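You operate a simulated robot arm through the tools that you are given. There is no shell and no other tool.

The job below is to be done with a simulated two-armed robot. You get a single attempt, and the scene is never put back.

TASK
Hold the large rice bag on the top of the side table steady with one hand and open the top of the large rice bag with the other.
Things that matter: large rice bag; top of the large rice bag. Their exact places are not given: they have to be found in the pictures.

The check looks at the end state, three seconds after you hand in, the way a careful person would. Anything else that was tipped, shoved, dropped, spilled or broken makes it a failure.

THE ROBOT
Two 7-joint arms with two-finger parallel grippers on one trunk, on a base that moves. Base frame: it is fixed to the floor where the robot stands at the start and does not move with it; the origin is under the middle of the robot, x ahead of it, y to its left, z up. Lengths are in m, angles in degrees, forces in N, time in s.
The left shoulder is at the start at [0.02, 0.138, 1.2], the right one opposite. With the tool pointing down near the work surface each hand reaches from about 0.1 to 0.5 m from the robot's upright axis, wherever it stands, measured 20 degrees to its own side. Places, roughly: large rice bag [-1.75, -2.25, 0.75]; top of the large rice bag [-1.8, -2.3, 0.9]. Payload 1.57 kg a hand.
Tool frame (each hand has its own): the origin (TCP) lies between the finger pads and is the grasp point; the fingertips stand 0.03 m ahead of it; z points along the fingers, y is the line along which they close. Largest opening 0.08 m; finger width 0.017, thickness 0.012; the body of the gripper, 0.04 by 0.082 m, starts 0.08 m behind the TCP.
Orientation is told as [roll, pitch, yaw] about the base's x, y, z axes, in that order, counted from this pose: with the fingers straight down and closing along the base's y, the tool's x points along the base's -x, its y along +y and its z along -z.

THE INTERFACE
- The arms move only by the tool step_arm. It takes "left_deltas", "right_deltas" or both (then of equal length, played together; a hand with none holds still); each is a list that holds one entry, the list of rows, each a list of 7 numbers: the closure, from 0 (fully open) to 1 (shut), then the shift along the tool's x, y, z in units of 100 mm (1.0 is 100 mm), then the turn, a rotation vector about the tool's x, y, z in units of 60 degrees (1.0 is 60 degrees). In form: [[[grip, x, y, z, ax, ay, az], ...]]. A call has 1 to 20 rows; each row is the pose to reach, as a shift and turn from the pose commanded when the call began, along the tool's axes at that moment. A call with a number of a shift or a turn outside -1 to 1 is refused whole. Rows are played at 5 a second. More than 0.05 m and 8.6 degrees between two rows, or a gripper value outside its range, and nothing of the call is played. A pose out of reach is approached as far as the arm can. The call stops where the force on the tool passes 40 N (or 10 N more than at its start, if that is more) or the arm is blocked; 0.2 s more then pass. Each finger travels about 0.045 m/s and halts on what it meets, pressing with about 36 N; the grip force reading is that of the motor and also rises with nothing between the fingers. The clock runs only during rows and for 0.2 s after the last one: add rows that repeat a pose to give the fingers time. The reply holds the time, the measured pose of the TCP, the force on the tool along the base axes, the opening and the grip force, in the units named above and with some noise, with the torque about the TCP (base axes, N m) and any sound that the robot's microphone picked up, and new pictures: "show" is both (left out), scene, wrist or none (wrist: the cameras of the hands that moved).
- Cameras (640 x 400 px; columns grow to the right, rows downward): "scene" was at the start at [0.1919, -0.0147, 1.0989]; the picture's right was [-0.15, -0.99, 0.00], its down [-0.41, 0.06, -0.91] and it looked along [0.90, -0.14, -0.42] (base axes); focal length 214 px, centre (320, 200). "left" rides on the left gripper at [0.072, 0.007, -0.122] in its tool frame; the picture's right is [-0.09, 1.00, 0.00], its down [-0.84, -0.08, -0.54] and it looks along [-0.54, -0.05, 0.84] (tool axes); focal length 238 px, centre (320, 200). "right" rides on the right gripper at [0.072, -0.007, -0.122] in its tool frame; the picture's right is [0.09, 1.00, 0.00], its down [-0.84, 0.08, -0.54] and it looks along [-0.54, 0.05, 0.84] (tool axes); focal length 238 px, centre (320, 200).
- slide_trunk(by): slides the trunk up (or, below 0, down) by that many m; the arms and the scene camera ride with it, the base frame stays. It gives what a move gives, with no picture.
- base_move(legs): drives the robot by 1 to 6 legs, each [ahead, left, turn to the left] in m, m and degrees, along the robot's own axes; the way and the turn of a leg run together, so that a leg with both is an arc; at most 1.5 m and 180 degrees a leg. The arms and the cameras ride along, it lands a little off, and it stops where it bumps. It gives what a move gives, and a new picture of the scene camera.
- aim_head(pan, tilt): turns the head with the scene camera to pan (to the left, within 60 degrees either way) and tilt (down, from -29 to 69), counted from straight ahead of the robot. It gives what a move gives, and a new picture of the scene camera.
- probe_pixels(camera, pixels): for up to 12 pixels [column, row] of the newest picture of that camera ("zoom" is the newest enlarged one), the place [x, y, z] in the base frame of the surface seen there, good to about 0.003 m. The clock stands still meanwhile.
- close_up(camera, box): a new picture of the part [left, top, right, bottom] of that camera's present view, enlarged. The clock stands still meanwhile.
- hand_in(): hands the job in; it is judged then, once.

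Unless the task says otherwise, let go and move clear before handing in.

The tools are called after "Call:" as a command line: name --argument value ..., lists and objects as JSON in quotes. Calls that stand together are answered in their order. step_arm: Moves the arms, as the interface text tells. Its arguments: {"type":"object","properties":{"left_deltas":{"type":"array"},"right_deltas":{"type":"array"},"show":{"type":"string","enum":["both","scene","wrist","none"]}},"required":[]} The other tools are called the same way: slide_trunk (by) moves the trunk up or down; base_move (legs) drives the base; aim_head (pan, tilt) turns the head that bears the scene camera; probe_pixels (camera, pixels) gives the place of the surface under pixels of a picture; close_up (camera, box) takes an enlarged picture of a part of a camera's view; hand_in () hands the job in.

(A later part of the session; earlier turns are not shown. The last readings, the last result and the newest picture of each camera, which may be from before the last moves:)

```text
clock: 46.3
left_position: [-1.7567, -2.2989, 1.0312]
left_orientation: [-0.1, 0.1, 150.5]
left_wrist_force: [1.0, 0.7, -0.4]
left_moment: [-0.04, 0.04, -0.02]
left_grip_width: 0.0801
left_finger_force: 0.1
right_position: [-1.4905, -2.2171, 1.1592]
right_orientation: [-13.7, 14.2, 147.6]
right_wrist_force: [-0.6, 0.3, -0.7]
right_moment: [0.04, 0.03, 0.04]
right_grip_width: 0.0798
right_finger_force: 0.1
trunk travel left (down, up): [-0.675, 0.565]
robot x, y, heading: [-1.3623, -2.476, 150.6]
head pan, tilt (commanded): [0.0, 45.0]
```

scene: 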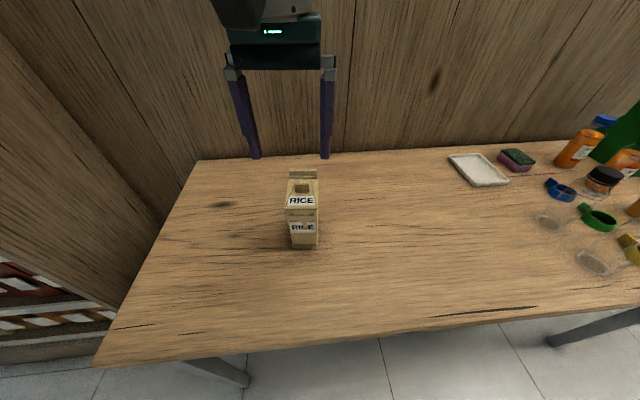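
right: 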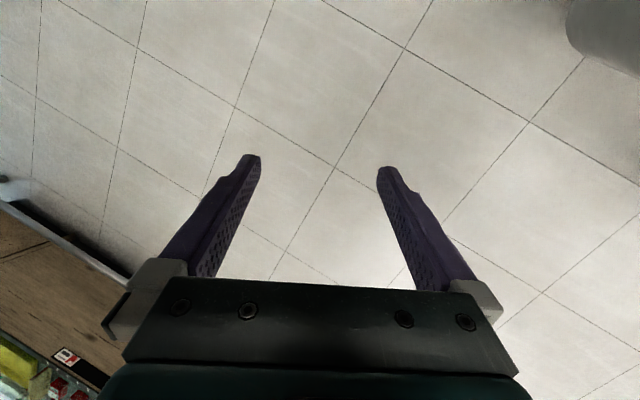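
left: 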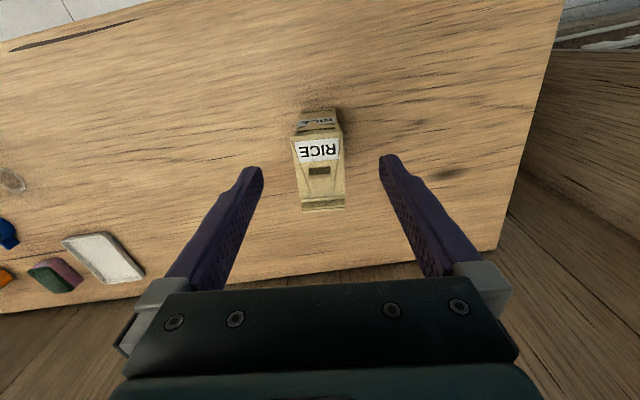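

The left hand now hangs above the bag with fingers straight down and the bag is undisturbed at (302,210). I'll edge the base 0.06 m closer to the table in two short legs and watch for bumps.

Call:
base_move --legs '[[0.03, 0, 0]]'

Call:
base_move --legs '[[0.03, 0, 0]]'

```text
clock: 47.1
left_position: [-1.7834, -2.2834, 1.0294]
left_orientation: [-0.1, 0.2, 150.6]
left_wrist_force: [-0.4, -0.4, 1.2]
left_moment: [-0.02, -0.02, -0.01]
left_grip_width: 0.0797
left_finger_force: 0.0
right_position: [-1.5164, -2.2011, 1.1593]
right_orientation: [-13.7, 14.2, 147.6]
right_wrist_force: [-0.3, 0.4, 0.1]
right_moment: [-0.03, 0.05, -0.01]
right_grip_width: 0.08
right_finger_force: 0.0
trunk travel left (down, up): [-0.675, 0.565]
robot x, y, heading: [-1.3904, -2.4633, 150.8]
head pan, tilt (commanded): [0.0, 45.0]
```

scene: 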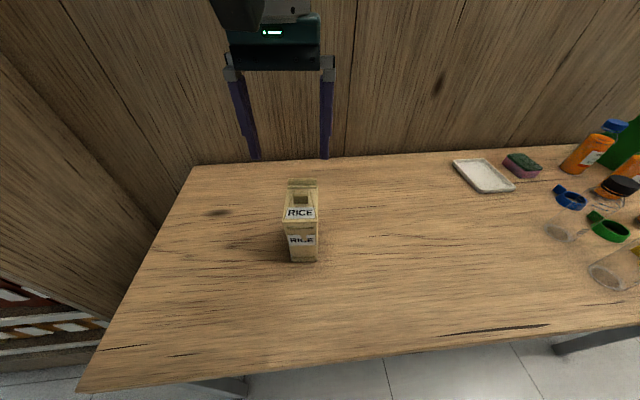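

```text
clock: 48.0
left_position: [-1.8094, -2.2704, 1.03]
left_orientation: [0.0, 0.1, 150.5]
left_wrist_force: [-1.0, 0.3, 0.2]
left_moment: [0.01, -0.01, -0.01]
left_grip_width: 0.08
left_finger_force: 0.0
right_position: [-1.5419, -2.1871, 1.1596]
right_orientation: [-13.6, 14.2, 147.6]
right_wrist_force: [0.7, 0.1, -0.5]
right_moment: [-0.02, 0.0, -0.01]
right_grip_width: 0.0799
right_finger_force: 0.1
trunk travel left (down, up): [-0.675, 0.565]
robot x, y, heading: [-1.413, -2.4472, 150.6]
head pan, tilt (commanded): [0.0, 45.0]
```

scene: 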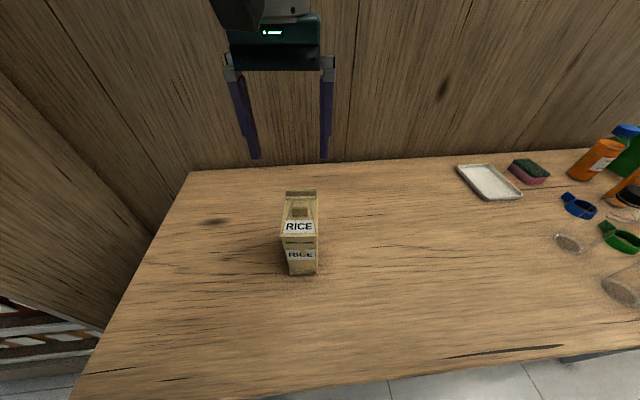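

No bump in either leg, and the bag is undisturbed at (300,232). I'll lower the trunk 0.06 m (left fingertips then at z≈0.94, still above the tab) and probe the bag afresh.

Call:
slide_trunk --by -0.06

Call:
aim_head --pan 0 --tilt 48

Call:
close_up --camera "scene" --box '[250, 165, 350, 265]'

```text
clock: 49.0
left_position: [-1.8099, -2.2698, 0.9707]
left_orientation: [0.1, 0.2, 150.6]
left_wrist_force: [-0.3, 0.2, 0.0]
left_moment: [0.02, 0.0, 0.0]
left_grip_width: 0.0798
left_finger_force: 0.0
right_position: [-1.5418, -2.1871, 1.0987]
right_orientation: [-13.6, 14.3, 147.5]
right_wrist_force: [-0.1, -0.5, -0.5]
right_moment: [0.0, -0.01, 0.03]
right_grip_width: 0.0801
right_finger_force: 0.2
trunk travel left (down, up): [-0.615, 0.625]
robot x, y, heading: [-1.4128, -2.4452, 150.8]
head pan, tilt (commanded): [0.0, 45.0]
```

```text
clock: 49.6
left_position: [-1.8103, -2.2698, 0.9708]
left_orientation: [0.0, 0.1, 150.6]
left_wrist_force: [0.0, 0.9, 0.3]
left_moment: [0.03, -0.03, 0.03]
left_grip_width: 0.08
left_finger_force: 0.2
right_position: [-1.5415, -2.188, 1.0999]
right_orientation: [-13.6, 14.2, 147.6]
right_wrist_force: [0.2, -0.4, -0.1]
right_moment: [-0.02, 0.03, 0.0]
right_grip_width: 0.0799
right_finger_force: 0.0
trunk travel left (down, up): [-0.615, 0.625]
robot x, y, heading: [-1.4144, -2.44, 150.9]
head pan, tilt (commanded): [0.0, 48.0]
```

scene: 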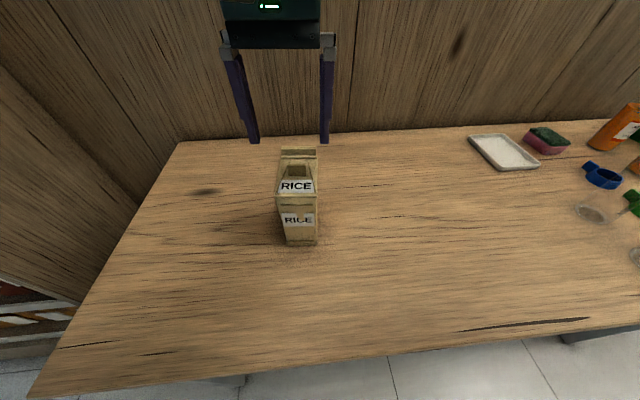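

```text
4.00 times, centred on (300, 215) of scene
```

zoom: 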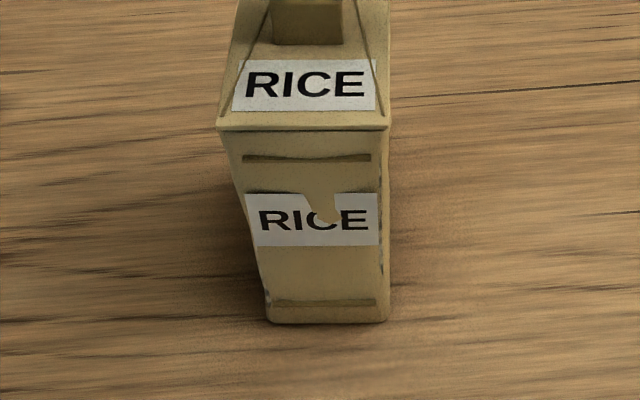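

Bag is unmoved. I'll test the left hand's reach at the far end of the lid's arc (42 mm further ahead, fingertips at z≈0.925, above everything), including a backward lean of 15°.

Call:
step_arm --left_deltas '[[[0, -0.21, -0.075, 0.06, 0, 0, 0], [0, -0.42, -0.075, 0.12, 0, 0, 0], [0, -0.42, -0.075, 0.12, 0, 0.125, 0], [0, -0.42, -0.075, 0.12, 0, 0.25, 0], [0, -0.42, -0.075, 0.12, 0, 0.25, 0]]]' --show "both"

```text
clock: 50.8
left_position: [-1.7807, -2.2897, 0.9734]
left_orientation: [0.0, 15.2, 150.6]
left_wrist_force: [-0.1, 0.9, -0.4]
left_moment: [-0.01, 0.02, 0.04]
left_grip_width: 0.08
left_finger_force: 0.1
left hand out of reach, approached as far as the arm can: row 1, 2, 3, 4, 5
right_position: [-1.5415, -2.1877, 1.0995]
right_orientation: [-13.7, 14.2, 147.6]
right_wrist_force: [0.3, -0.9, -0.3]
right_moment: [-0.02, 0.0, 0.01]
right_grip_width: 0.0798
right_finger_force: 0.0
trunk travel left (down, up): [-0.615, 0.625]
robot x, y, heading: [-1.4152, -2.445, 150.4]
head pan, tilt (commanded): [0.0, 48.0]
```

scene: 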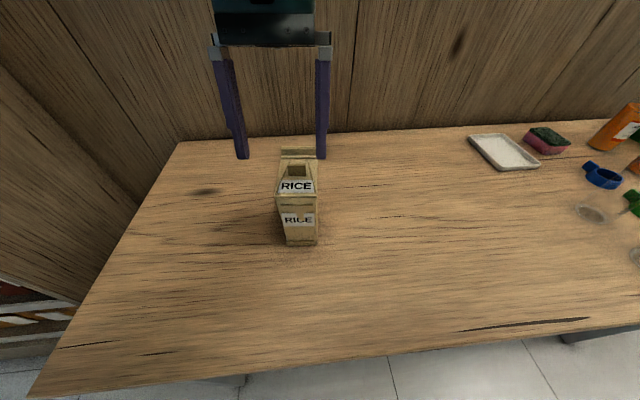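
left: 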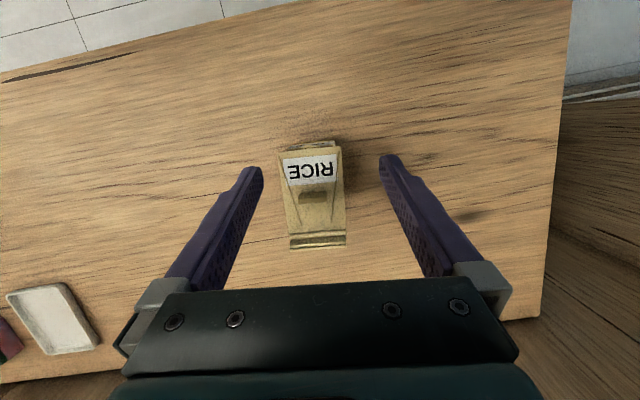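

Even the first row was out of reach, so from here the left hand can't follow the lid to upright; the base must come closer. I'll set the left hand back upright and higher, then edge the base 0.045 m ahead and 0.04 m right in short legs.

Call:
step_arm --left_deltas '[[[0, 0.05, 0, -0.2, 0, -0.125, 0], [0, 0.05, 0, -0.4, 0, -0.25, 0], [0, 0.05, 0, -0.4, 0, -0.25, 0]]]' --show "none"

Call:
base_move --legs '[[0, -0.04, 0]]'

Call:
base_move --legs '[[0.025, 0, 0]]'

Call:
base_move --legs '[[0.02, 0, 0]]'

```text
clock: 51.6
left_position: [-1.8034, -2.2737, 1.0091]
left_orientation: [0.1, -0.4, 150.7]
left_wrist_force: [-0.6, 0.3, 0.1]
left_moment: [-0.03, -0.03, 0.03]
left_grip_width: 0.0798
left_finger_force: 0.1
left hand out of reach, approached as far as the arm can: row 1, 2, 3
right_position: [-1.5427, -2.1865, 1.0992]
right_orientation: [-13.7, 14.3, 147.5]
right_wrist_force: [0.1, -0.7, -0.1]
right_moment: [0.02, 0.0, -0.04]
right_grip_width: 0.08
right_finger_force: 0.1
trunk travel left (down, up): [-0.615, 0.625]
robot x, y, heading: [-1.4157, -2.4463, 150.6]
head pan, tilt (commanded): [0.0, 48.0]
```

```text
clock: 52.5
left_position: [-1.7833, -2.2385, 1.0094]
left_orientation: [0.0, -0.2, 150.9]
left_wrist_force: [-0.2, -0.3, -0.4]
left_moment: [-0.02, 0.0, 0.0]
left_grip_width: 0.0799
left_finger_force: 0.0
right_position: [-1.5214, -2.1517, 1.0996]
right_orientation: [-13.6, 14.1, 147.6]
right_wrist_force: [0.1, 1.1, -0.1]
right_moment: [0.0, -0.03, -0.04]
right_grip_width: 0.08
right_finger_force: 0.0
trunk travel left (down, up): [-0.615, 0.625]
robot x, y, heading: [-1.3914, -2.4135, 150.5]
head pan, tilt (commanded): [0.0, 48.0]
```

scene: 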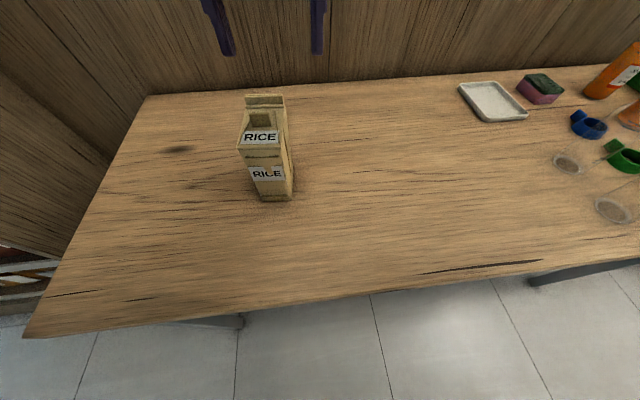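

```text
clock: 53.3
left_position: [-1.8085, -2.2269, 1.0116]
left_orientation: [0.2, -0.5, 151.2]
left_wrist_force: [-1.0, 0.0, 1.0]
left_moment: [0.0, 0.02, -0.02]
left_grip_width: 0.08
left_finger_force: 0.0
right_position: [-1.5427, -2.1391, 1.0986]
right_orientation: [-13.7, 14.3, 147.5]
right_wrist_force: [0.2, 0.4, -0.2]
right_moment: [-0.01, -0.02, -0.01]
right_grip_width: 0.08
right_finger_force: 0.0
trunk travel left (down, up): [-0.615, 0.625]
robot x, y, heading: [-1.414, -2.3969, 150.6]
head pan, tilt (commanded): [0.0, 48.0]
```

scene: 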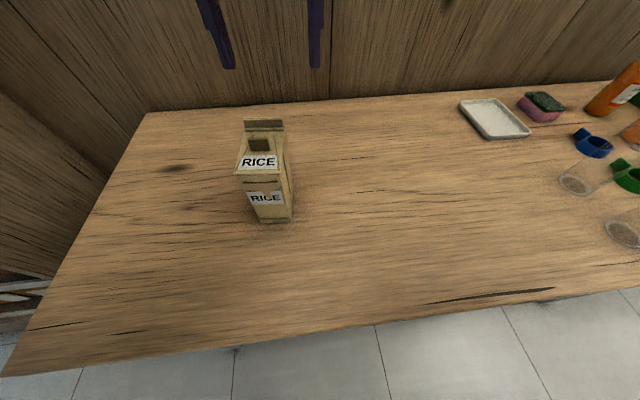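

```text
clock: 54.1
left_position: [-1.8257, -2.2176, 1.0124]
left_orientation: [0.4, -0.8, 151.2]
left_wrist_force: [0.2, 0.3, 1.0]
left_moment: [-0.02, 0.01, -0.02]
left_grip_width: 0.0801
left_finger_force: 0.2
right_position: [-1.5613, -2.1302, 1.0994]
right_orientation: [-13.6, 14.2, 147.5]
right_wrist_force: [0.3, -0.1, -0.2]
right_moment: [0.0, 0.0, -0.03]
right_grip_width: 0.0797
right_finger_force: 0.1
trunk travel left (down, up): [-0.615, 0.625]
robot x, y, heading: [-1.4341, -2.3887, 150.7]
head pan, tilt (commanded): [0.0, 48.0]
```

scene: 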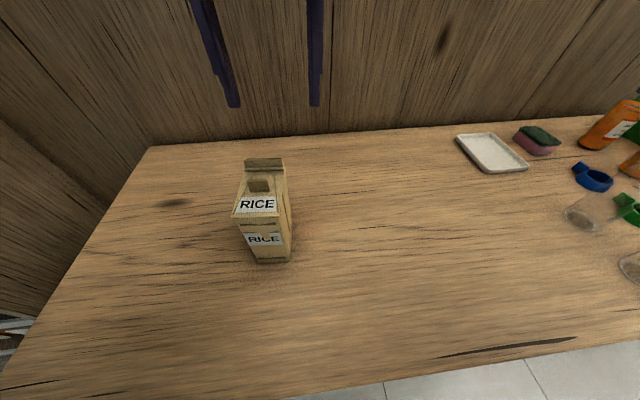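

The base advanced without a bump; the bag front is now about 0.33 m ahead and 0.07 m left of my axis, and the bag is undisturbed. I'll re-test the left hand's reach at the arc end (fingertips at z≈0.92, clear above).

Call:
step_arm --left_deltas '[[[0, -0.01, 0.1, 0.2, 0.0067, 0.0133, 0.0117], [0, -0.02, 0.2, 0.4, 0.0067, 0.0133, 0.0117], [0, -0.03, 0.3, 0.62, 0.0067, 0.0133, 0.0117], [0, -0.03, 0.3, 0.62, 0.0067, 0.0133, 0.0117]]]' --show "both"

Call:
aim_head --pan 10 --tilt 45

```text
clock: 55.1
left_position: [-1.8443, -2.2438, 0.9497]
left_orientation: [-0.1, 0.3, 150.5]
left_wrist_force: [-1.0, 0.0, -0.2]
left_moment: [0.03, 0.02, -0.02]
left_grip_width: 0.08
left_finger_force: 0.1
right_position: [-1.5617, -2.13, 1.0992]
right_orientation: [-13.7, 14.2, 147.5]
right_wrist_force: [0.4, -1.1, 0.2]
right_moment: [-0.01, 0.0, -0.02]
right_grip_width: 0.0804
right_finger_force: 0.1
trunk travel left (down, up): [-0.615, 0.625]
robot x, y, heading: [-1.4323, -2.3879, 150.6]
head pan, tilt (commanded): [0.0, 48.0]
```

scene: 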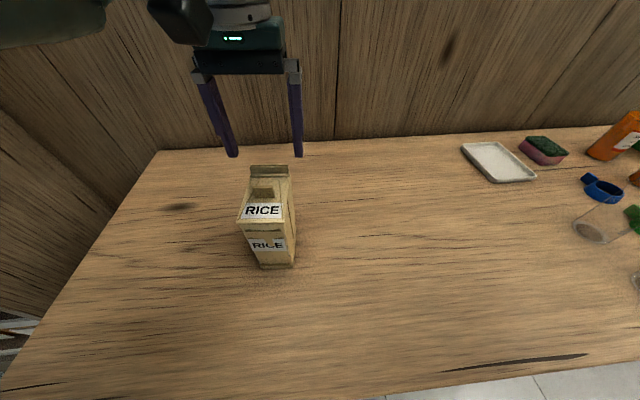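
left: 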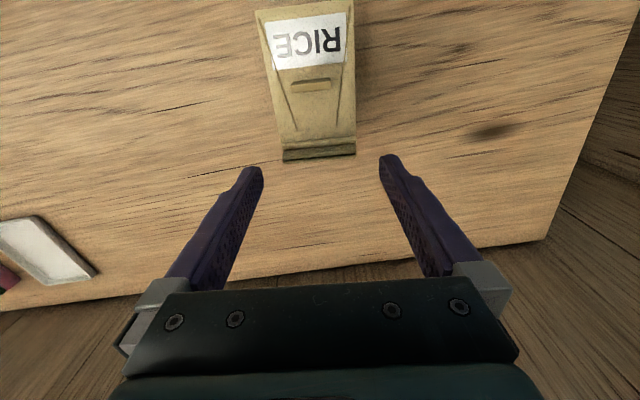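

```text
clock: 55.8
left_position: [-1.8443, -2.2434, 0.9499]
left_orientation: [0.0, 0.2, 150.5]
left_wrist_force: [-0.3, 0.5, -0.3]
left_moment: [-0.02, 0.04, 0.01]
left_grip_width: 0.0801
left_finger_force: 0.2
right_position: [-1.5617, -2.1296, 1.0992]
right_orientation: [-13.8, 14.3, 147.6]
right_wrist_force: [0.7, -0.1, 0.3]
right_moment: [-0.01, 0.0, -0.01]
right_grip_width: 0.0799
right_finger_force: 0.1
trunk travel left (down, up): [-0.615, 0.625]
robot x, y, heading: [-1.4343, -2.3857, 150.6]
head pan, tilt (commanded): [10.0, 45.0]
```

scene: 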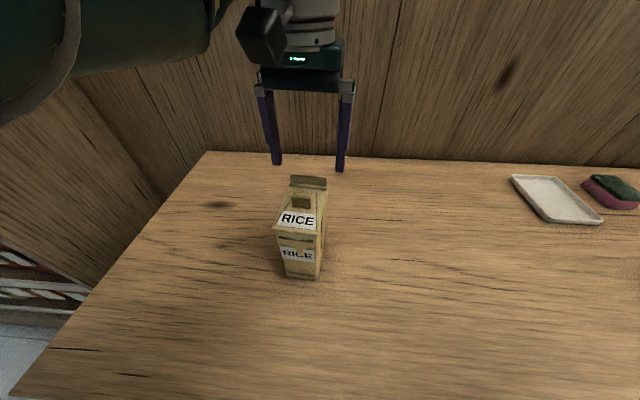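

The far end of the arc is reachable now (hand at [-1.844,-2.244,0.950]). Turning the robot ~22° left in place would let the right hand open and the left hand hold without crossing under the head; first I raise the left hand and the trunk clear.

Call:
step_arm --left_deltas '[[[0, 0.15, 0, -0.3, 0, 0, 0], [0, 0.3, 0, -0.5, 0, 0, 0], [0, 0.5, 0.2, -0.7, 0, 0, 0], [0, 0.5, 0.2, -0.7, 0, 0, 0]]]' --show "none"

Call:
slide_trunk --by 0.05

Call:
base_move --legs '[[0, 0, 22]]'

Call:
aim_head --pan -10 --tilt 45

```text
clock: 56.8
left_position: [-1.8568, -2.2692, 0.9953]
left_orientation: [0.9, 0.2, 151.6]
left_wrist_force: [-0.4, 0.3, -0.5]
left_moment: [0.02, -0.02, 0.02]
left_grip_width: 0.0802
left_finger_force: 0.0
left hand out of reach, approached as far as the arm can: row 2, 3, 4
right_position: [-1.5617, -2.1298, 1.0991]
right_orientation: [-13.7, 14.2, 147.6]
right_wrist_force: [0.2, 0.5, -0.4]
right_moment: [0.02, -0.01, -0.02]
right_grip_width: 0.0801
right_finger_force: 0.0
trunk travel left (down, up): [-0.615, 0.625]
robot x, y, heading: [-1.4339, -2.391, 150.6]
head pan, tilt (commanded): [10.0, 45.0]
```

```text
clock: 57.7
left_position: [-1.8576, -2.2689, 1.0448]
left_orientation: [0.8, 0.2, 151.8]
left_wrist_force: [-0.2, 0.2, 0.5]
left_moment: [0.01, 0.0, 0.02]
left_grip_width: 0.0799
left_finger_force: 0.1
right_position: [-1.5613, -2.131, 1.1489]
right_orientation: [-13.7, 14.3, 147.6]
right_wrist_force: [-0.5, 0.6, 1.1]
right_moment: [0.02, 0.03, 0.01]
right_grip_width: 0.08
right_finger_force: 0.0
trunk travel left (down, up): [-0.665, 0.575]
robot x, y, heading: [-1.4379, -2.3872, 150.5]
head pan, tilt (commanded): [10.0, 45.0]
```

```text
clock: 59.3
left_position: [-1.8704, -2.4385, 1.0435]
left_orientation: [0.8, 0.1, 174.0]
left_wrist_force: [0.4, 0.0, -0.6]
left_moment: [0.0, 0.01, 0.04]
left_grip_width: 0.08
left_finger_force: 0.0
right_position: [-1.6502, -2.1982, 1.1485]
right_orientation: [-13.7, 14.3, 169.9]
right_wrist_force: [0.1, -0.2, 0.1]
right_moment: [0.03, 0.01, -0.01]
right_grip_width: 0.0798
right_finger_force: 0.1
trunk travel left (down, up): [-0.665, 0.575]
robot x, y, heading: [-1.4318, -2.3881, 172.9]
head pan, tilt (commanded): [10.0, 45.0]
```

scene: 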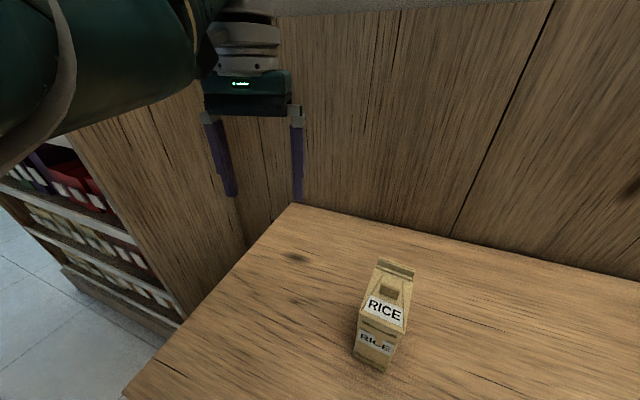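

```text
clock: 60.1
left_position: [-1.8714, -2.4365, 1.0449]
left_orientation: [0.8, 0.2, 173.9]
left_wrist_force: [0.0, -0.5, -0.5]
left_moment: [-0.02, -0.01, -0.01]
left_grip_width: 0.0801
left_finger_force: 0.1
right_position: [-1.6498, -2.1966, 1.1491]
right_orientation: [-13.6, 14.3, 169.9]
right_wrist_force: [0.0, 0.2, 0.4]
right_moment: [0.01, 0.01, -0.02]
right_grip_width: 0.08
right_finger_force: 0.0
trunk travel left (down, up): [-0.665, 0.575]
robot x, y, heading: [-1.4338, -2.3899, 172.6]
head pan, tilt (commanded): [-10.0, 45.0]
```

scene: 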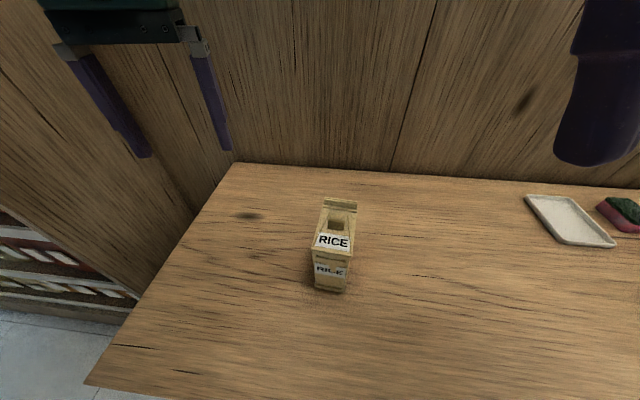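

The turn went cleanly: heading 172.7°, the bag (335,245) untouched with its front 0.34 m ahead of my axis. Now I swing the left hand to pitch -40 and yaw 150.5 to the left of the bag, staying clear of the head.

Call:
step_arm --left_deltas '[[[0, 0.061, 0.003, 0.142, 0.0247, -0.1105, 0.0616], [0, 0.121, 0.005, 0.283, 0.0493, -0.221, 0.1232], [0, 0.182, 0.008, 0.425, 0.074, -0.3315, 0.1848], [0, 0.243, 0.011, 0.567, 0.0987, -0.442, 0.2463], [0, 0.303, 0.013, 0.708, 0.1233, -0.5525, 0.3079], [0, 0.364, 0.016, 0.85, 0.148, -0.663, 0.3695], [0, 0.364, 0.016, 0.85, 0.148, -0.663, 0.3695]]]' --show "both"

Call:
probe_pixels --camera "scene" --pixels '[[313, 248], [352, 252], [333, 225], [340, 205], [320, 285], [345, 290]]'

```text
clock: 61.7
left_position: [-1.8362, -2.4435, 0.9602]
left_orientation: [-0.1, -40.1, 150.6]
left_wrist_force: [0.5, 0.9, -0.7]
left_moment: [0.0, 0.01, -0.01]
left_grip_width: 0.0802
left_finger_force: 0.0
right_position: [-1.6496, -2.1966, 1.1485]
right_orientation: [-13.7, 14.3, 169.8]
right_wrist_force: [0.7, 0.0, 0.4]
right_moment: [0.02, 0.0, -0.01]
right_grip_width: 0.0801
right_finger_force: 0.0
trunk travel left (down, up): [-0.665, 0.575]
robot x, y, heading: [-1.4307, -2.3917, 172.6]
head pan, tilt (commanded): [-10.0, 45.0]
```

scene: 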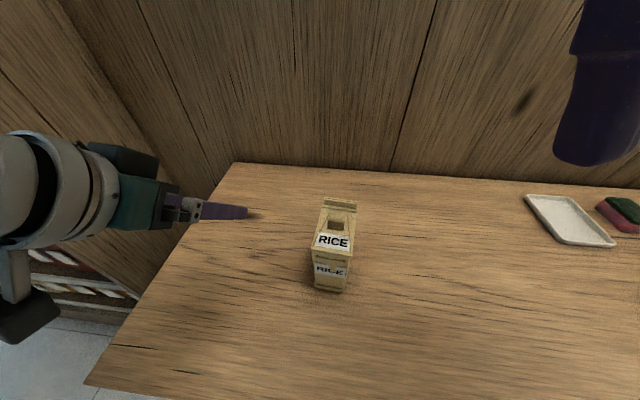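
left: 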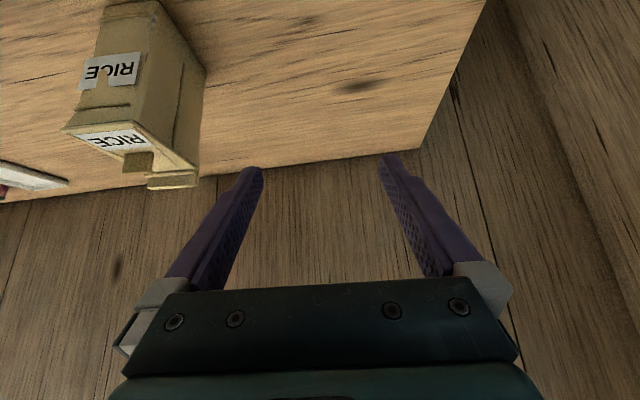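

```text
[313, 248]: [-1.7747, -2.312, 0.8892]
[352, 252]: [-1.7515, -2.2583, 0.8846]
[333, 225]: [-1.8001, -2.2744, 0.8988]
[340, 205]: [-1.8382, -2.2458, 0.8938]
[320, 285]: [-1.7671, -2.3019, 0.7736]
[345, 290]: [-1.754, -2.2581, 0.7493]
```

Probes confirm the bag has not moved, and the left hand is at the intended pitch and yaw. I lower it beside and before the bag to z≈0.84.

Call:
step_arm --left_deltas '[[[0, 0.241, -0.053, 0.19, 0, 0, 0], [0, 0.482, -0.107, 0.379, 0, 0, 0], [0, 0.722, -0.16, 0.569, 0, 0, 0], [0, 0.963, -0.214, 0.758, 0, 0, 0], [0, 0.963, -0.214, 0.758, 0, 0, 0]]]' --show "both"

```text
clock: 62.9
left_position: [-1.8027, -2.4385, 0.8392]
left_orientation: [-0.1, -40.0, 150.6]
left_wrist_force: [0.6, -0.5, -0.2]
left_moment: [-0.01, 0.0, -0.04]
left_grip_width: 0.08
left_finger_force: 0.0
right_position: [-1.649, -2.1986, 1.1506]
right_orientation: [-13.7, 14.3, 169.8]
right_wrist_force: [-0.2, -0.2, -0.2]
right_moment: [-0.03, -0.03, -0.02]
right_grip_width: 0.0798
right_finger_force: 0.0
trunk travel left (down, up): [-0.665, 0.575]
robot x, y, heading: [-1.4326, -2.3862, 172.7]
head pan, tilt (commanded): [-10.0, 45.0]
```

scene: 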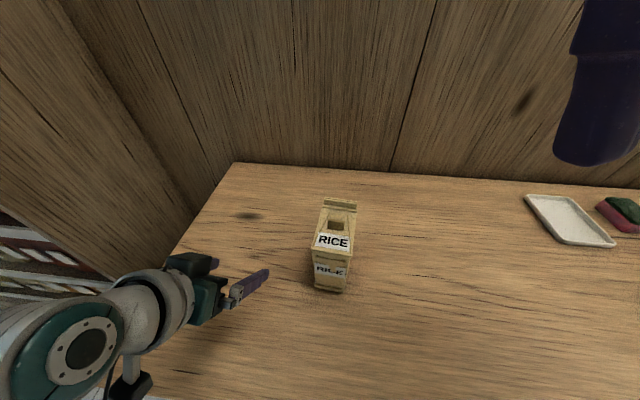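
left: 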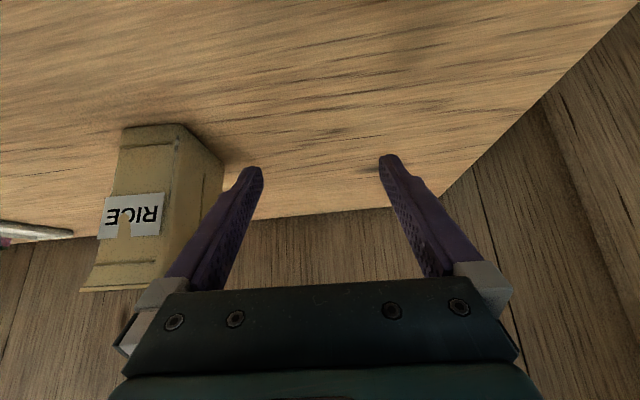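

The left hand is 0.15 m to the left of the bag, fingertips about 17 mm before its front plane. I'll slide it right toward the bag's centre line, watching the wrist picture.

Call:
step_arm --left_deltas '[[[0, 0.06, -0.25, -0.05, 0, 0, 0], [0, 0.06, -0.5, -0.05, 0, 0, 0], [0, 0.06, -0.75, -0.05, 0, 0, 0], [0, 0.06, -1.0, -0.05, 0, 0, 0], [0, 0.06, -1.0, -0.05, 0, 0, 0]]]' --show "both"

```text
clock: 64.1
left_position: [-1.747, -2.356, 0.8401]
left_orientation: [0.4, -40.0, 150.2]
left_wrist_force: [0.4, -0.5, 0.1]
left_moment: [0.05, 0.01, 0.0]
left_grip_width: 0.0801
left_finger_force: 0.1
right_position: [-1.6494, -2.1967, 1.1494]
right_orientation: [-13.7, 14.3, 169.8]
right_wrist_force: [0.0, -0.9, 0.5]
right_moment: [0.0, -0.01, 0.0]
right_grip_width: 0.08
right_finger_force: 0.1
trunk travel left (down, up): [-0.665, 0.575]
robot x, y, heading: [-1.4331, -2.3877, 172.9]
head pan, tilt (commanded): [-10.0, 45.0]
```

scene: 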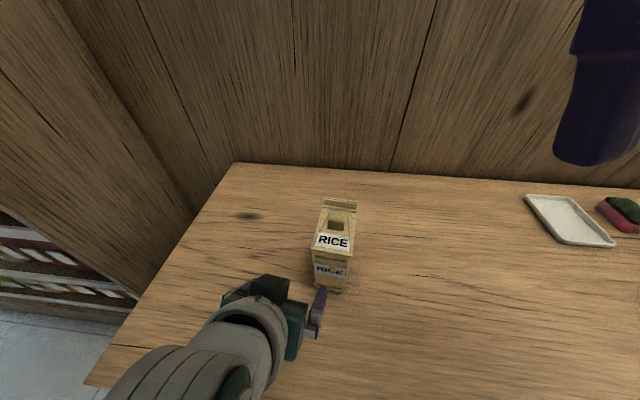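
left: 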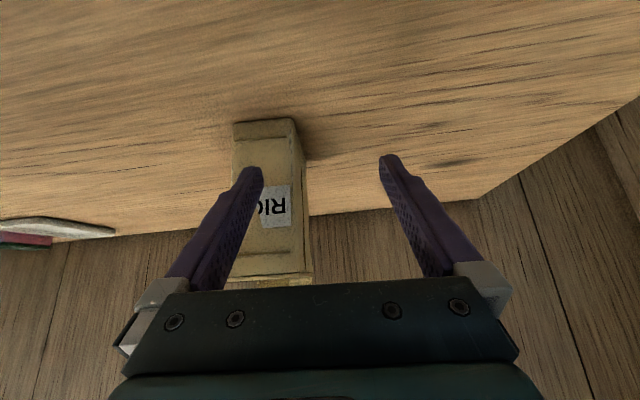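

The hand is now 51 mm left of centre with fingertips before the front face (the right finger overlaps the front at (255,190) in view only). I'll slide the remaining 51 mm.

Call:
step_arm --left_deltas '[[[0, 0, -0.17, 0, 0, 0, 0], [0, 0, -0.34, 0, 0, 0, 0], [0, 0, -0.51, 0, 0, 0, 0], [0, 0, -0.51, 0, 0, 0, 0]]]' --show "both"

```text
clock: 65.1
left_position: [-1.7275, -2.3685, 0.8125]
left_orientation: [10.1, -36.9, 142.3]
left_wrist_force: [-1.0, -0.6, -0.8]
left_moment: [-0.01, 0.04, 0.02]
left_grip_width: 0.0801
left_finger_force: 0.1
right_position: [-1.6499, -2.1977, 1.1485]
right_orientation: [-13.7, 14.4, 169.9]
right_wrist_force: [-0.5, 0.8, 0.3]
right_moment: [0.01, 0.0, 0.01]
right_grip_width: 0.0798
right_finger_force: 0.1
trunk travel left (down, up): [-0.665, 0.575]
robot x, y, heading: [-1.4352, -2.3892, 172.8]
head pan, tilt (commanded): [-10.0, 45.0]
stopped in row 4 (left hand): the arm was blocked; the commanded pose is now the measured one
```

scene: 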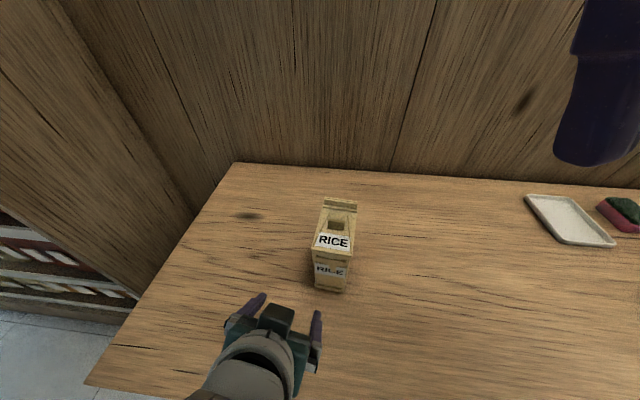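
left: 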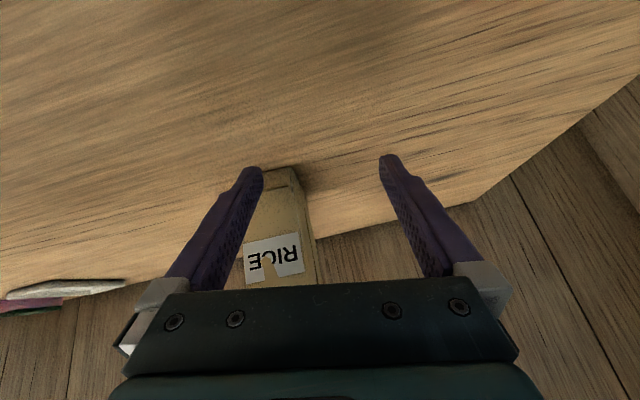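

The left arm was blocked: with its wrist only ~0.17 m ahead of my axis it met the torso, though the bag (333,245) is untouched. I'll withdraw it to the left again and then come in from above with a tilting descent instead.

Call:
step_arm --left_deltas '[[[0, -0.07, 0.235, 0.008, 0.0208, -0.0105, -0.0278], [0, -0.14, 0.47, 0.016, 0.0415, -0.021, -0.0555], [0, -0.21, 0.705, 0.023, 0.0623, -0.0315, -0.0833], [0, -0.28, 0.94, 0.031, 0.083, -0.042, -0.111], [0, -0.28, 0.94, 0.031, 0.083, -0.042, -0.111]]]' --show "scene"

```text
clock: 66.3
left_position: [-1.7958, -2.4313, 0.8393]
left_orientation: [-0.7, -40.2, 151.2]
left_wrist_force: [0.4, -0.5, 0.0]
left_moment: [0.0, 0.02, -0.04]
left_grip_width: 0.0802
left_finger_force: 0.0
right_position: [-1.6495, -2.1978, 1.1496]
right_orientation: [-13.8, 14.3, 169.8]
right_wrist_force: [0.0, -0.6, -0.5]
right_moment: [-0.01, -0.01, -0.01]
right_grip_width: 0.0802
right_finger_force: 0.1
trunk travel left (down, up): [-0.665, 0.575]
robot x, y, heading: [-1.4337, -2.3907, 172.6]
head pan, tilt (commanded): [-10.0, 45.0]
```

scene: 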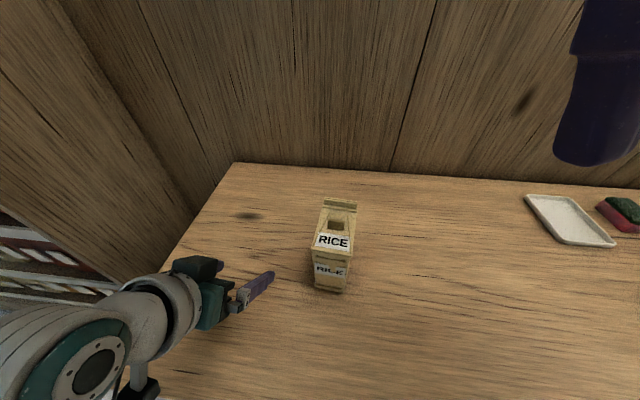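

The left hand is back on the left and the bag untouched. Before choosing distances I'll test the right hand's reach as opener; first call: upright, yaw 150.5, high above the right front of the bag.

Call:
step_arm --right_deltas '[[[0, -0.234, 0.154, 0.127, -0.0668, -0.0493, 0.0868], [0, -0.469, 0.309, 0.253, -0.1335, -0.0985, 0.1735], [0, -0.703, 0.463, 0.38, -0.2003, -0.1478, 0.2603], [0, -0.937, 0.617, 0.506, -0.267, -0.197, 0.347], [0, -0.937, 0.617, 0.506, -0.267, -0.197, 0.347]]]' --show "both"

```text
clock: 67.5
left_position: [-1.7952, -2.4296, 0.8407]
left_orientation: [-0.7, -40.2, 151.3]
left_wrist_force: [0.5, -0.7, 0.1]
left_moment: [0.03, 0.02, 0.01]
left_grip_width: 0.0801
left_finger_force: 0.0
right_position: [-1.7321, -2.2309, 1.0638]
right_orientation: [0.2, -0.1, 150.6]
right_wrist_force: [-0.2, -0.6, -0.6]
right_moment: [0.0, -0.01, 0.01]
right_grip_width: 0.08
right_finger_force: 0.1
trunk travel left (down, up): [-0.665, 0.575]
robot x, y, heading: [-1.4314, -2.3889, 172.9]
head pan, tilt (commanded): [-10.0, 45.0]
```

scene: 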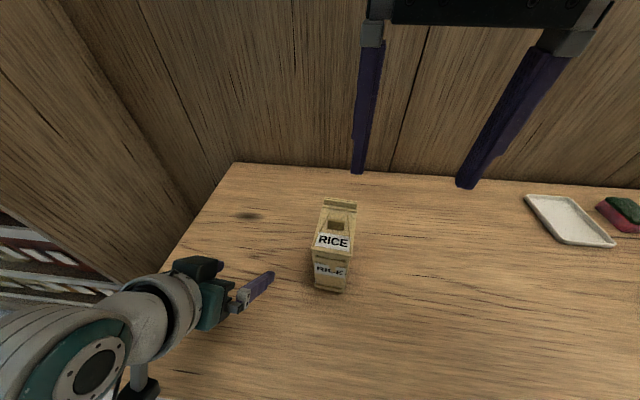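
right: 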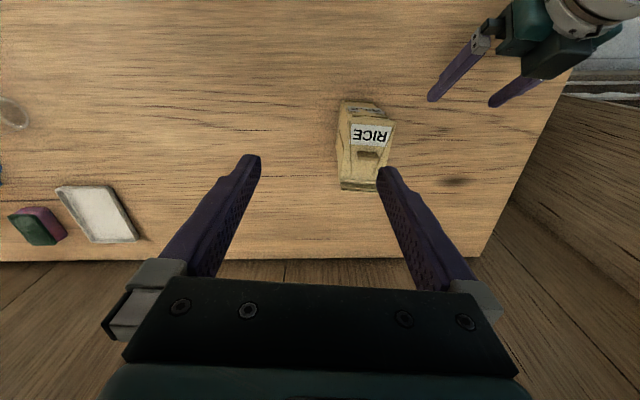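

The right hand is upright at the planned spot. Now I move it to the far end of the lid's arc (fingertips at z≈0.936, clear above) to test its reach.

Call:
step_arm --right_deltas '[[[0, -0.228, 0.163, 0.245, 0, 0, 0], [0, -0.455, 0.325, 0.49, 0, 0, 0], [0, -0.683, 0.488, 0.735, 0, 0, 0], [0, -0.91, 0.65, 0.98, 0, 0, 0], [0, -0.91, 0.65, 0.98, 0, 0, 0]]]' --show "both"

```text
clock: 68.7
left_position: [-1.7962, -2.4294, 0.8408]
left_orientation: [-0.6, -40.1, 151.2]
left_wrist_force: [-0.3, 0.3, -0.4]
left_moment: [-0.02, -0.02, -0.02]
left_grip_width: 0.0801
left_finger_force: 0.0
right_position: [-1.8407, -2.2431, 0.9666]
right_orientation: [0.2, -0.1, 150.6]
right_wrist_force: [0.1, -0.2, -0.2]
right_moment: [0.02, -0.03, -0.02]
right_grip_width: 0.0799
right_finger_force: 0.1
trunk travel left (down, up): [-0.665, 0.575]
robot x, y, heading: [-1.4329, -2.3904, 173.0]
head pan, tilt (commanded): [-10.0, 45.0]
```

scene: 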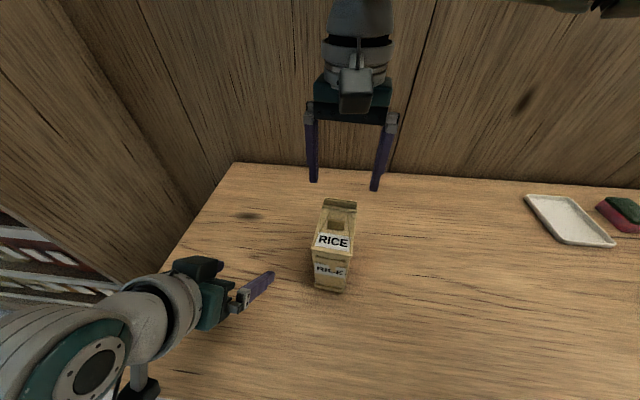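
right: 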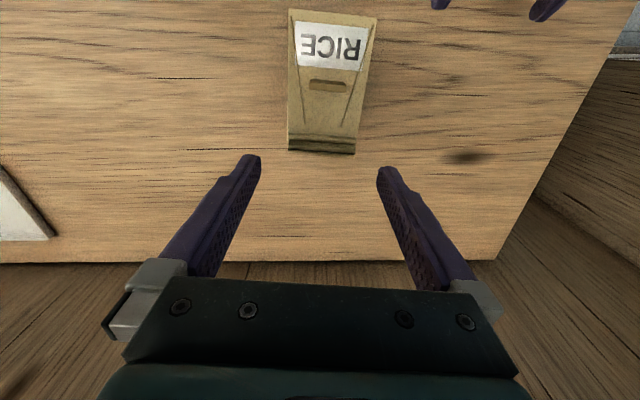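

Reached with no complaint. I'll probe the margin: 30 mm further ahead, and then a 15° backward lean.

Call:
step_arm --right_deltas '[[[0, -0.15, 0, 0, 0, 0, 0], [0, -0.3, 0, 0, 0, 0, 0], [0, -0.1, 0, 0, 0, 0.125, 0], [0, -0.1, 0, 0, 0, 0.25, 0], [0, -0.1, 0, 0, 0, 0.25, 0]]]' --show "none"

```text
clock: 69.9
left_position: [-1.7943, -2.4296, 0.8403]
left_orientation: [-0.6, -40.2, 151.3]
left_wrist_force: [0.1, -0.1, 0.4]
left_moment: [-0.02, 0.01, -0.03]
left_grip_width: 0.0799
left_finger_force: 0.1
right_position: [-1.8292, -2.2336, 0.9697]
right_orientation: [0.1, 15.0, 150.5]
right_wrist_force: [0.0, -0.2, -0.8]
right_moment: [0.03, 0.02, 0.01]
right_grip_width: 0.08
right_finger_force: 0.0
right hand out of reach, approached as far as the arm can: row 4, 5
trunk travel left (down, up): [-0.665, 0.575]
robot x, y, heading: [-1.4358, -2.3867, 172.8]
head pan, tilt (commanded): [-10.0, 45.0]
```

The right hand has at least 30 mm spare reach when upright, so I can back the base 20 mm to give the left wrist more room. First I take the right hand up and to the right, out of the left hand's way.

Call:
step_arm --right_deltas '[[[0, 0.1, 0, -0.2, 0, -0.0625, 0], [0, 0.2, -0.3, -0.4, 0, -0.125, 0], [0, 0.3, -0.6, -0.5, 0, -0.1875, 0], [0, 0.445, -0.98, -0.5, 0, -0.25, 0], [0, 0.445, -0.98, -0.5, 0, -0.25, 0]]]' --show "none"

Call:
base_move --legs '[[-0.02, 0, 0]]'

```text
clock: 71.1
left_position: [-1.7962, -2.4299, 0.8396]
left_orientation: [-0.6, -40.2, 151.3]
left_wrist_force: [0.4, -0.9, -0.4]
left_moment: [-0.04, -0.03, 0.0]
left_grip_width: 0.0798
left_finger_force: 0.2
right_position: [-1.7534, -2.1616, 1.0286]
right_orientation: [0.1, 0.0, 150.5]
right_wrist_force: [-0.5, -0.1, 0.4]
right_moment: [-0.02, 0.0, -0.01]
right_grip_width: 0.0799
right_finger_force: 0.1
trunk travel left (down, up): [-0.665, 0.575]
robot x, y, heading: [-1.4331, -2.3897, 172.8]
head pan, tilt (commanded): [-10.0, 45.0]
```

```text
clock: 71.8
left_position: [-1.7757, -2.4327, 0.841]
left_orientation: [-0.7, -40.1, 151.1]
left_wrist_force: [-0.5, 0.6, 1.1]
left_moment: [0.03, 0.01, 0.04]
left_grip_width: 0.0799
left_finger_force: 0.1
right_position: [-1.7338, -2.1653, 1.0284]
right_orientation: [0.1, 0.0, 150.7]
right_wrist_force: [-0.5, 0.2, 0.2]
right_moment: [0.01, -0.01, 0.0]
right_grip_width: 0.0799
right_finger_force: 0.0
trunk travel left (down, up): [-0.665, 0.575]
robot x, y, heading: [-1.417, -2.3923, 172.6]
head pan, tilt (commanded): [-10.0, 45.0]
```

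scene: 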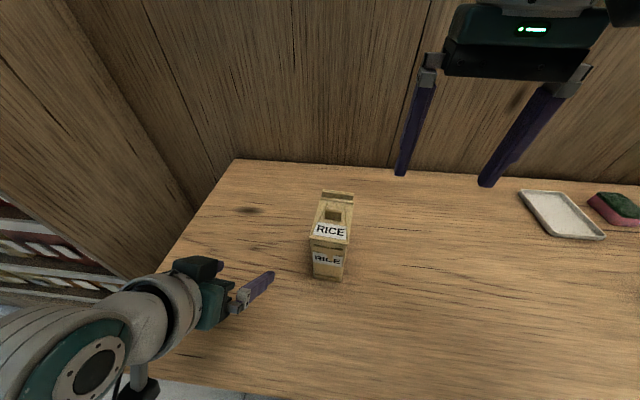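

Base backed up 20 mm; the bag at (330,238) is untouched. I raise the left hand and turn it nearly upright beside the bag.

Call:
step_arm --left_deltas '[[[0, -0.197, -0.024, -0.119, -0.001, 0.1166, 0.0016], [0, -0.394, -0.049, -0.238, -0.002, 0.2332, 0.0032], [0, -0.592, -0.073, -0.358, -0.003, 0.3498, 0.0048], [0, -0.789, -0.098, -0.477, -0.004, 0.4664, 0.0064], [0, -0.986, -0.122, -0.596, -0.005, 0.583, 0.008], [0, -0.986, -0.122, -0.596, -0.005, 0.583, 0.008]]]' --show "none"

```text
clock: 73.2
left_position: [-1.8038, -2.4054, 0.951]
left_orientation: [0.1, -5.1, 150.3]
left_wrist_force: [0.0, -0.5, 0.3]
left_moment: [0.02, 0.01, -0.01]
left_grip_width: 0.0801
left_finger_force: 0.1
right_position: [-1.733, -2.1654, 1.0304]
right_orientation: [0.1, 0.0, 150.4]
right_wrist_force: [0.1, 0.7, 0.2]
right_moment: [-0.01, -0.01, -0.03]
right_grip_width: 0.0801
right_finger_force: 0.0
trunk travel left (down, up): [-0.665, 0.575]
robot x, y, heading: [-1.4132, -2.3934, 172.9]
head pan, tilt (commanded): [-10.0, 45.0]
```

The left hand is at [-1.804,-2.405,0.951], pitch -5. I move it right to over the bag, fingertips at z≈0.93 above the tab, and look from its camera for centring.

Call:
step_arm --left_deltas '[[[0, -0.13, -0.25, -0.022, 0, 0, 0], [0, -0.26, -0.5, -0.044, 0, 0, 0], [0, -0.397, -0.75, -0.066, 0, 0, 0], [0, -0.397, -0.98, -0.066, 0, 0, 0], [0, -0.397, -0.98, -0.066, 0, 0, 0]]]' --show "both"

```text
clock: 74.5
left_position: [-1.7975, -2.3164, 0.9564]
left_orientation: [1.0, -4.9, 151.9]
left_wrist_force: [0.5, 0.2, -1.0]
left_moment: [0.03, 0.02, 0.02]
left_grip_width: 0.0797
left_finger_force: 0.1
right_position: [-1.7336, -2.165, 1.0287]
right_orientation: [0.1, 0.0, 150.5]
right_wrist_force: [0.0, 0.1, -0.9]
right_moment: [0.03, 0.03, 0.01]
right_grip_width: 0.0801
right_finger_force: 0.1
trunk travel left (down, up): [-0.665, 0.575]
robot x, y, heading: [-1.4124, -2.3872, 172.8]
head pan, tilt (commanded): [-10.0, 45.0]
```

scene: 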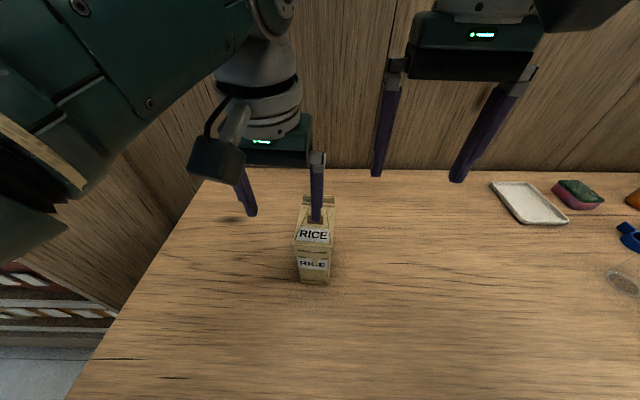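
left: 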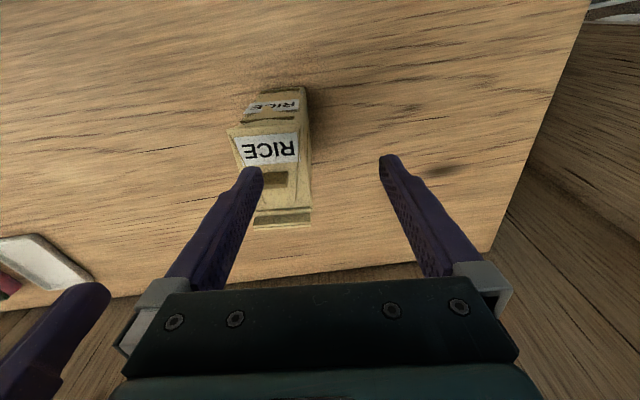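

The scene view got nudged right again (bag at (313,240)) and the left hand sits ~17 mm short of its command: the left forearm is leaning on the head. I'll turn the head far right to make room, since its camera sits ~0.1 m ahead of its pan axis.

Call:
aim_head --pan -50 --tilt 40

```text
clock: 75.5
left_position: [-1.7943, -2.3121, 0.9565]
left_orientation: [1.0, -5.0, 151.3]
left_wrist_force: [0.5, 0.0, 0.3]
left_moment: [0.0, -0.01, 0.02]
left_grip_width: 0.0799
left_finger_force: 0.0
right_position: [-1.7334, -2.1651, 1.0281]
right_orientation: [0.1, 0.0, 150.5]
right_wrist_force: [0.1, -1.0, 0.6]
right_moment: [0.02, -0.03, 0.02]
right_grip_width: 0.0799
right_finger_force: 0.1
trunk travel left (down, up): [-0.665, 0.575]
robot x, y, heading: [-1.413, -2.3911, 172.6]
head pan, tilt (commanded): [-50.0, 40.0]
```

scene: 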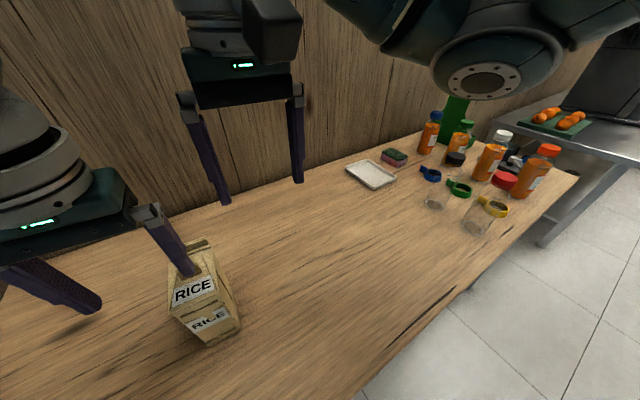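

The left hand is still ~12 mm short; the arm crosses too close to the head for a bag this far to the right. I'll move the left hand back left and up, then shift the base 0.11 m right with 7° more left turn so the bag sits between both hands' own sides.

Call:
step_arm --left_deltas '[[[0, 0, 0.25, -0.1, 0, 0, 0], [0, 0, 0.5, -0.2, 0, 0, 0], [0, 0, 0.8, -0.3, 0, 0, 0], [0, 0, 0.8, -0.3, 0, 0, 0]]]' --show "none"

Call:
base_move --legs '[[0, -0.11, 0], [0, 0, 7]]'

Call:
aim_head --pan 0 --tilt 45

```text
clock: 76.5
left_position: [-1.8249, -2.3718, 0.9869]
left_orientation: [-0.1, -5.2, 150.4]
left_wrist_force: [0.3, 0.3, 0.0]
left_moment: [0.0, -0.02, 0.01]
left_grip_width: 0.0799
left_finger_force: 0.0
right_position: [-1.7333, -2.1641, 1.0283]
right_orientation: [0.0, 0.0, 150.5]
right_wrist_force: [0.1, 0.3, -0.4]
right_moment: [0.02, -0.01, 0.03]
right_grip_width: 0.0801
right_finger_force: 0.2
trunk travel left (down, up): [-0.665, 0.575]
robot x, y, heading: [-1.4118, -2.3949, 172.8]
head pan, tilt (commanded): [-50.0, 40.0]
```

```text
clock: 78.3
left_position: [-1.8096, -2.3153, 0.9875]
left_orientation: [-0.1, -5.2, 157.5]
left_wrist_force: [-0.8, -1.3, -0.2]
left_moment: [0.02, 0.02, 0.01]
left_grip_width: 0.0804
left_finger_force: 0.1
right_position: [-1.7455, -2.0979, 1.0287]
right_orientation: [0.2, 0.0, 157.8]
right_wrist_force: [0.2, 0.7, -0.5]
right_moment: [0.01, -0.02, -0.02]
right_grip_width: 0.0801
right_finger_force: 0.0
trunk travel left (down, up): [-0.665, 0.575]
robot x, y, heading: [-1.3997, -2.2782, 179.9]
head pan, tilt (commanded): [-50.0, 40.0]
```

scene: 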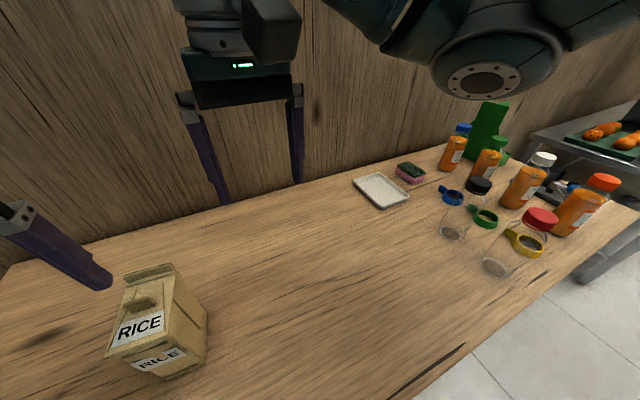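

```text
clock: 79.5
left_position: [-1.8097, -2.3159, 0.9878]
left_orientation: [0.0, -5.2, 157.6]
left_wrist_force: [0.0, -0.2, -0.1]
left_moment: [0.02, -0.02, 0.03]
left_grip_width: 0.0801
left_finger_force: 0.1
right_position: [-1.7458, -2.0991, 1.0287]
right_orientation: [0.0, 0.0, 157.7]
right_wrist_force: [0.3, 0.0, 0.0]
right_moment: [-0.03, -0.01, -0.01]
right_grip_width: 0.0798
right_finger_force: 0.1
trunk travel left (down, up): [-0.665, 0.575]
robot x, y, heading: [-1.4044, -2.2826, 180.0]
head pan, tilt (commanded): [0.0, 45.0]
```

scene: 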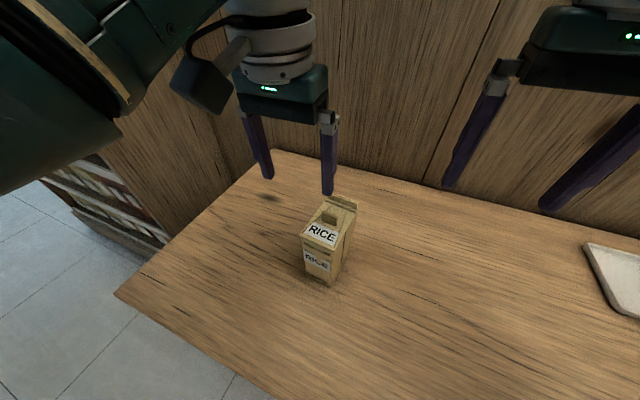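

The robot is at heading 180° with the bag front 0.36 m ahead, centred, and the bag (327,240) untouched. I take the left hand left and tilt it to pitch -40 beside the bag, to come in low from the front.

Call:
step_arm --left_deltas '[[[0, 0.05, 0.3, 0, 0.0091, -0.116, 0.0219], [0, 0.12, 0.6, 0.05, 0.0182, -0.232, 0.0438], [0, 0.22, 0.8, 0.2, 0.0273, -0.348, 0.0657], [0, 0.33, 0.984, 0.38, 0.0364, -0.464, 0.0876], [0, 0.434, 0.984, 0.543, 0.0455, -0.58, 0.1095], [0, 0.434, 0.984, 0.543, 0.0455, -0.58, 0.1095]]]' --show "scene"

```text
clock: 80.9
left_position: [-1.8129, -2.4195, 0.9277]
left_orientation: [0.0, -40.1, 150.7]
left_wrist_force: [-0.2, -0.1, 0.2]
left_moment: [-0.01, 0.02, 0.03]
left_grip_width: 0.0798
left_finger_force: 0.0
right_position: [-1.7463, -2.0996, 1.0283]
right_orientation: [0.0, 0.0, 157.8]
right_wrist_force: [-0.7, 1.1, -0.3]
right_moment: [0.02, 0.01, -0.07]
right_grip_width: 0.0799
right_finger_force: 0.0
trunk travel left (down, up): [-0.665, 0.575]
robot x, y, heading: [-1.3989, -2.2826, 180.4]
head pan, tilt (commanded): [0.0, 45.0]
```

scene: 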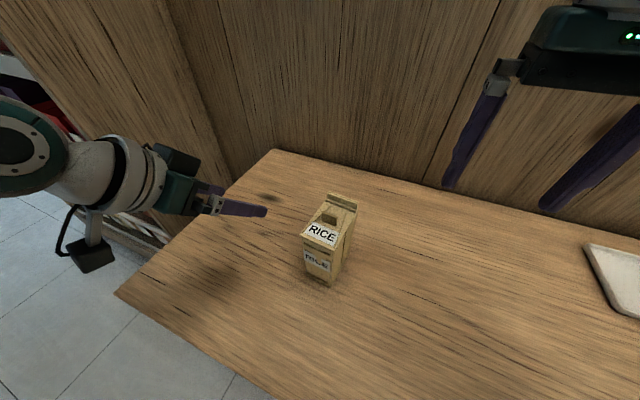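

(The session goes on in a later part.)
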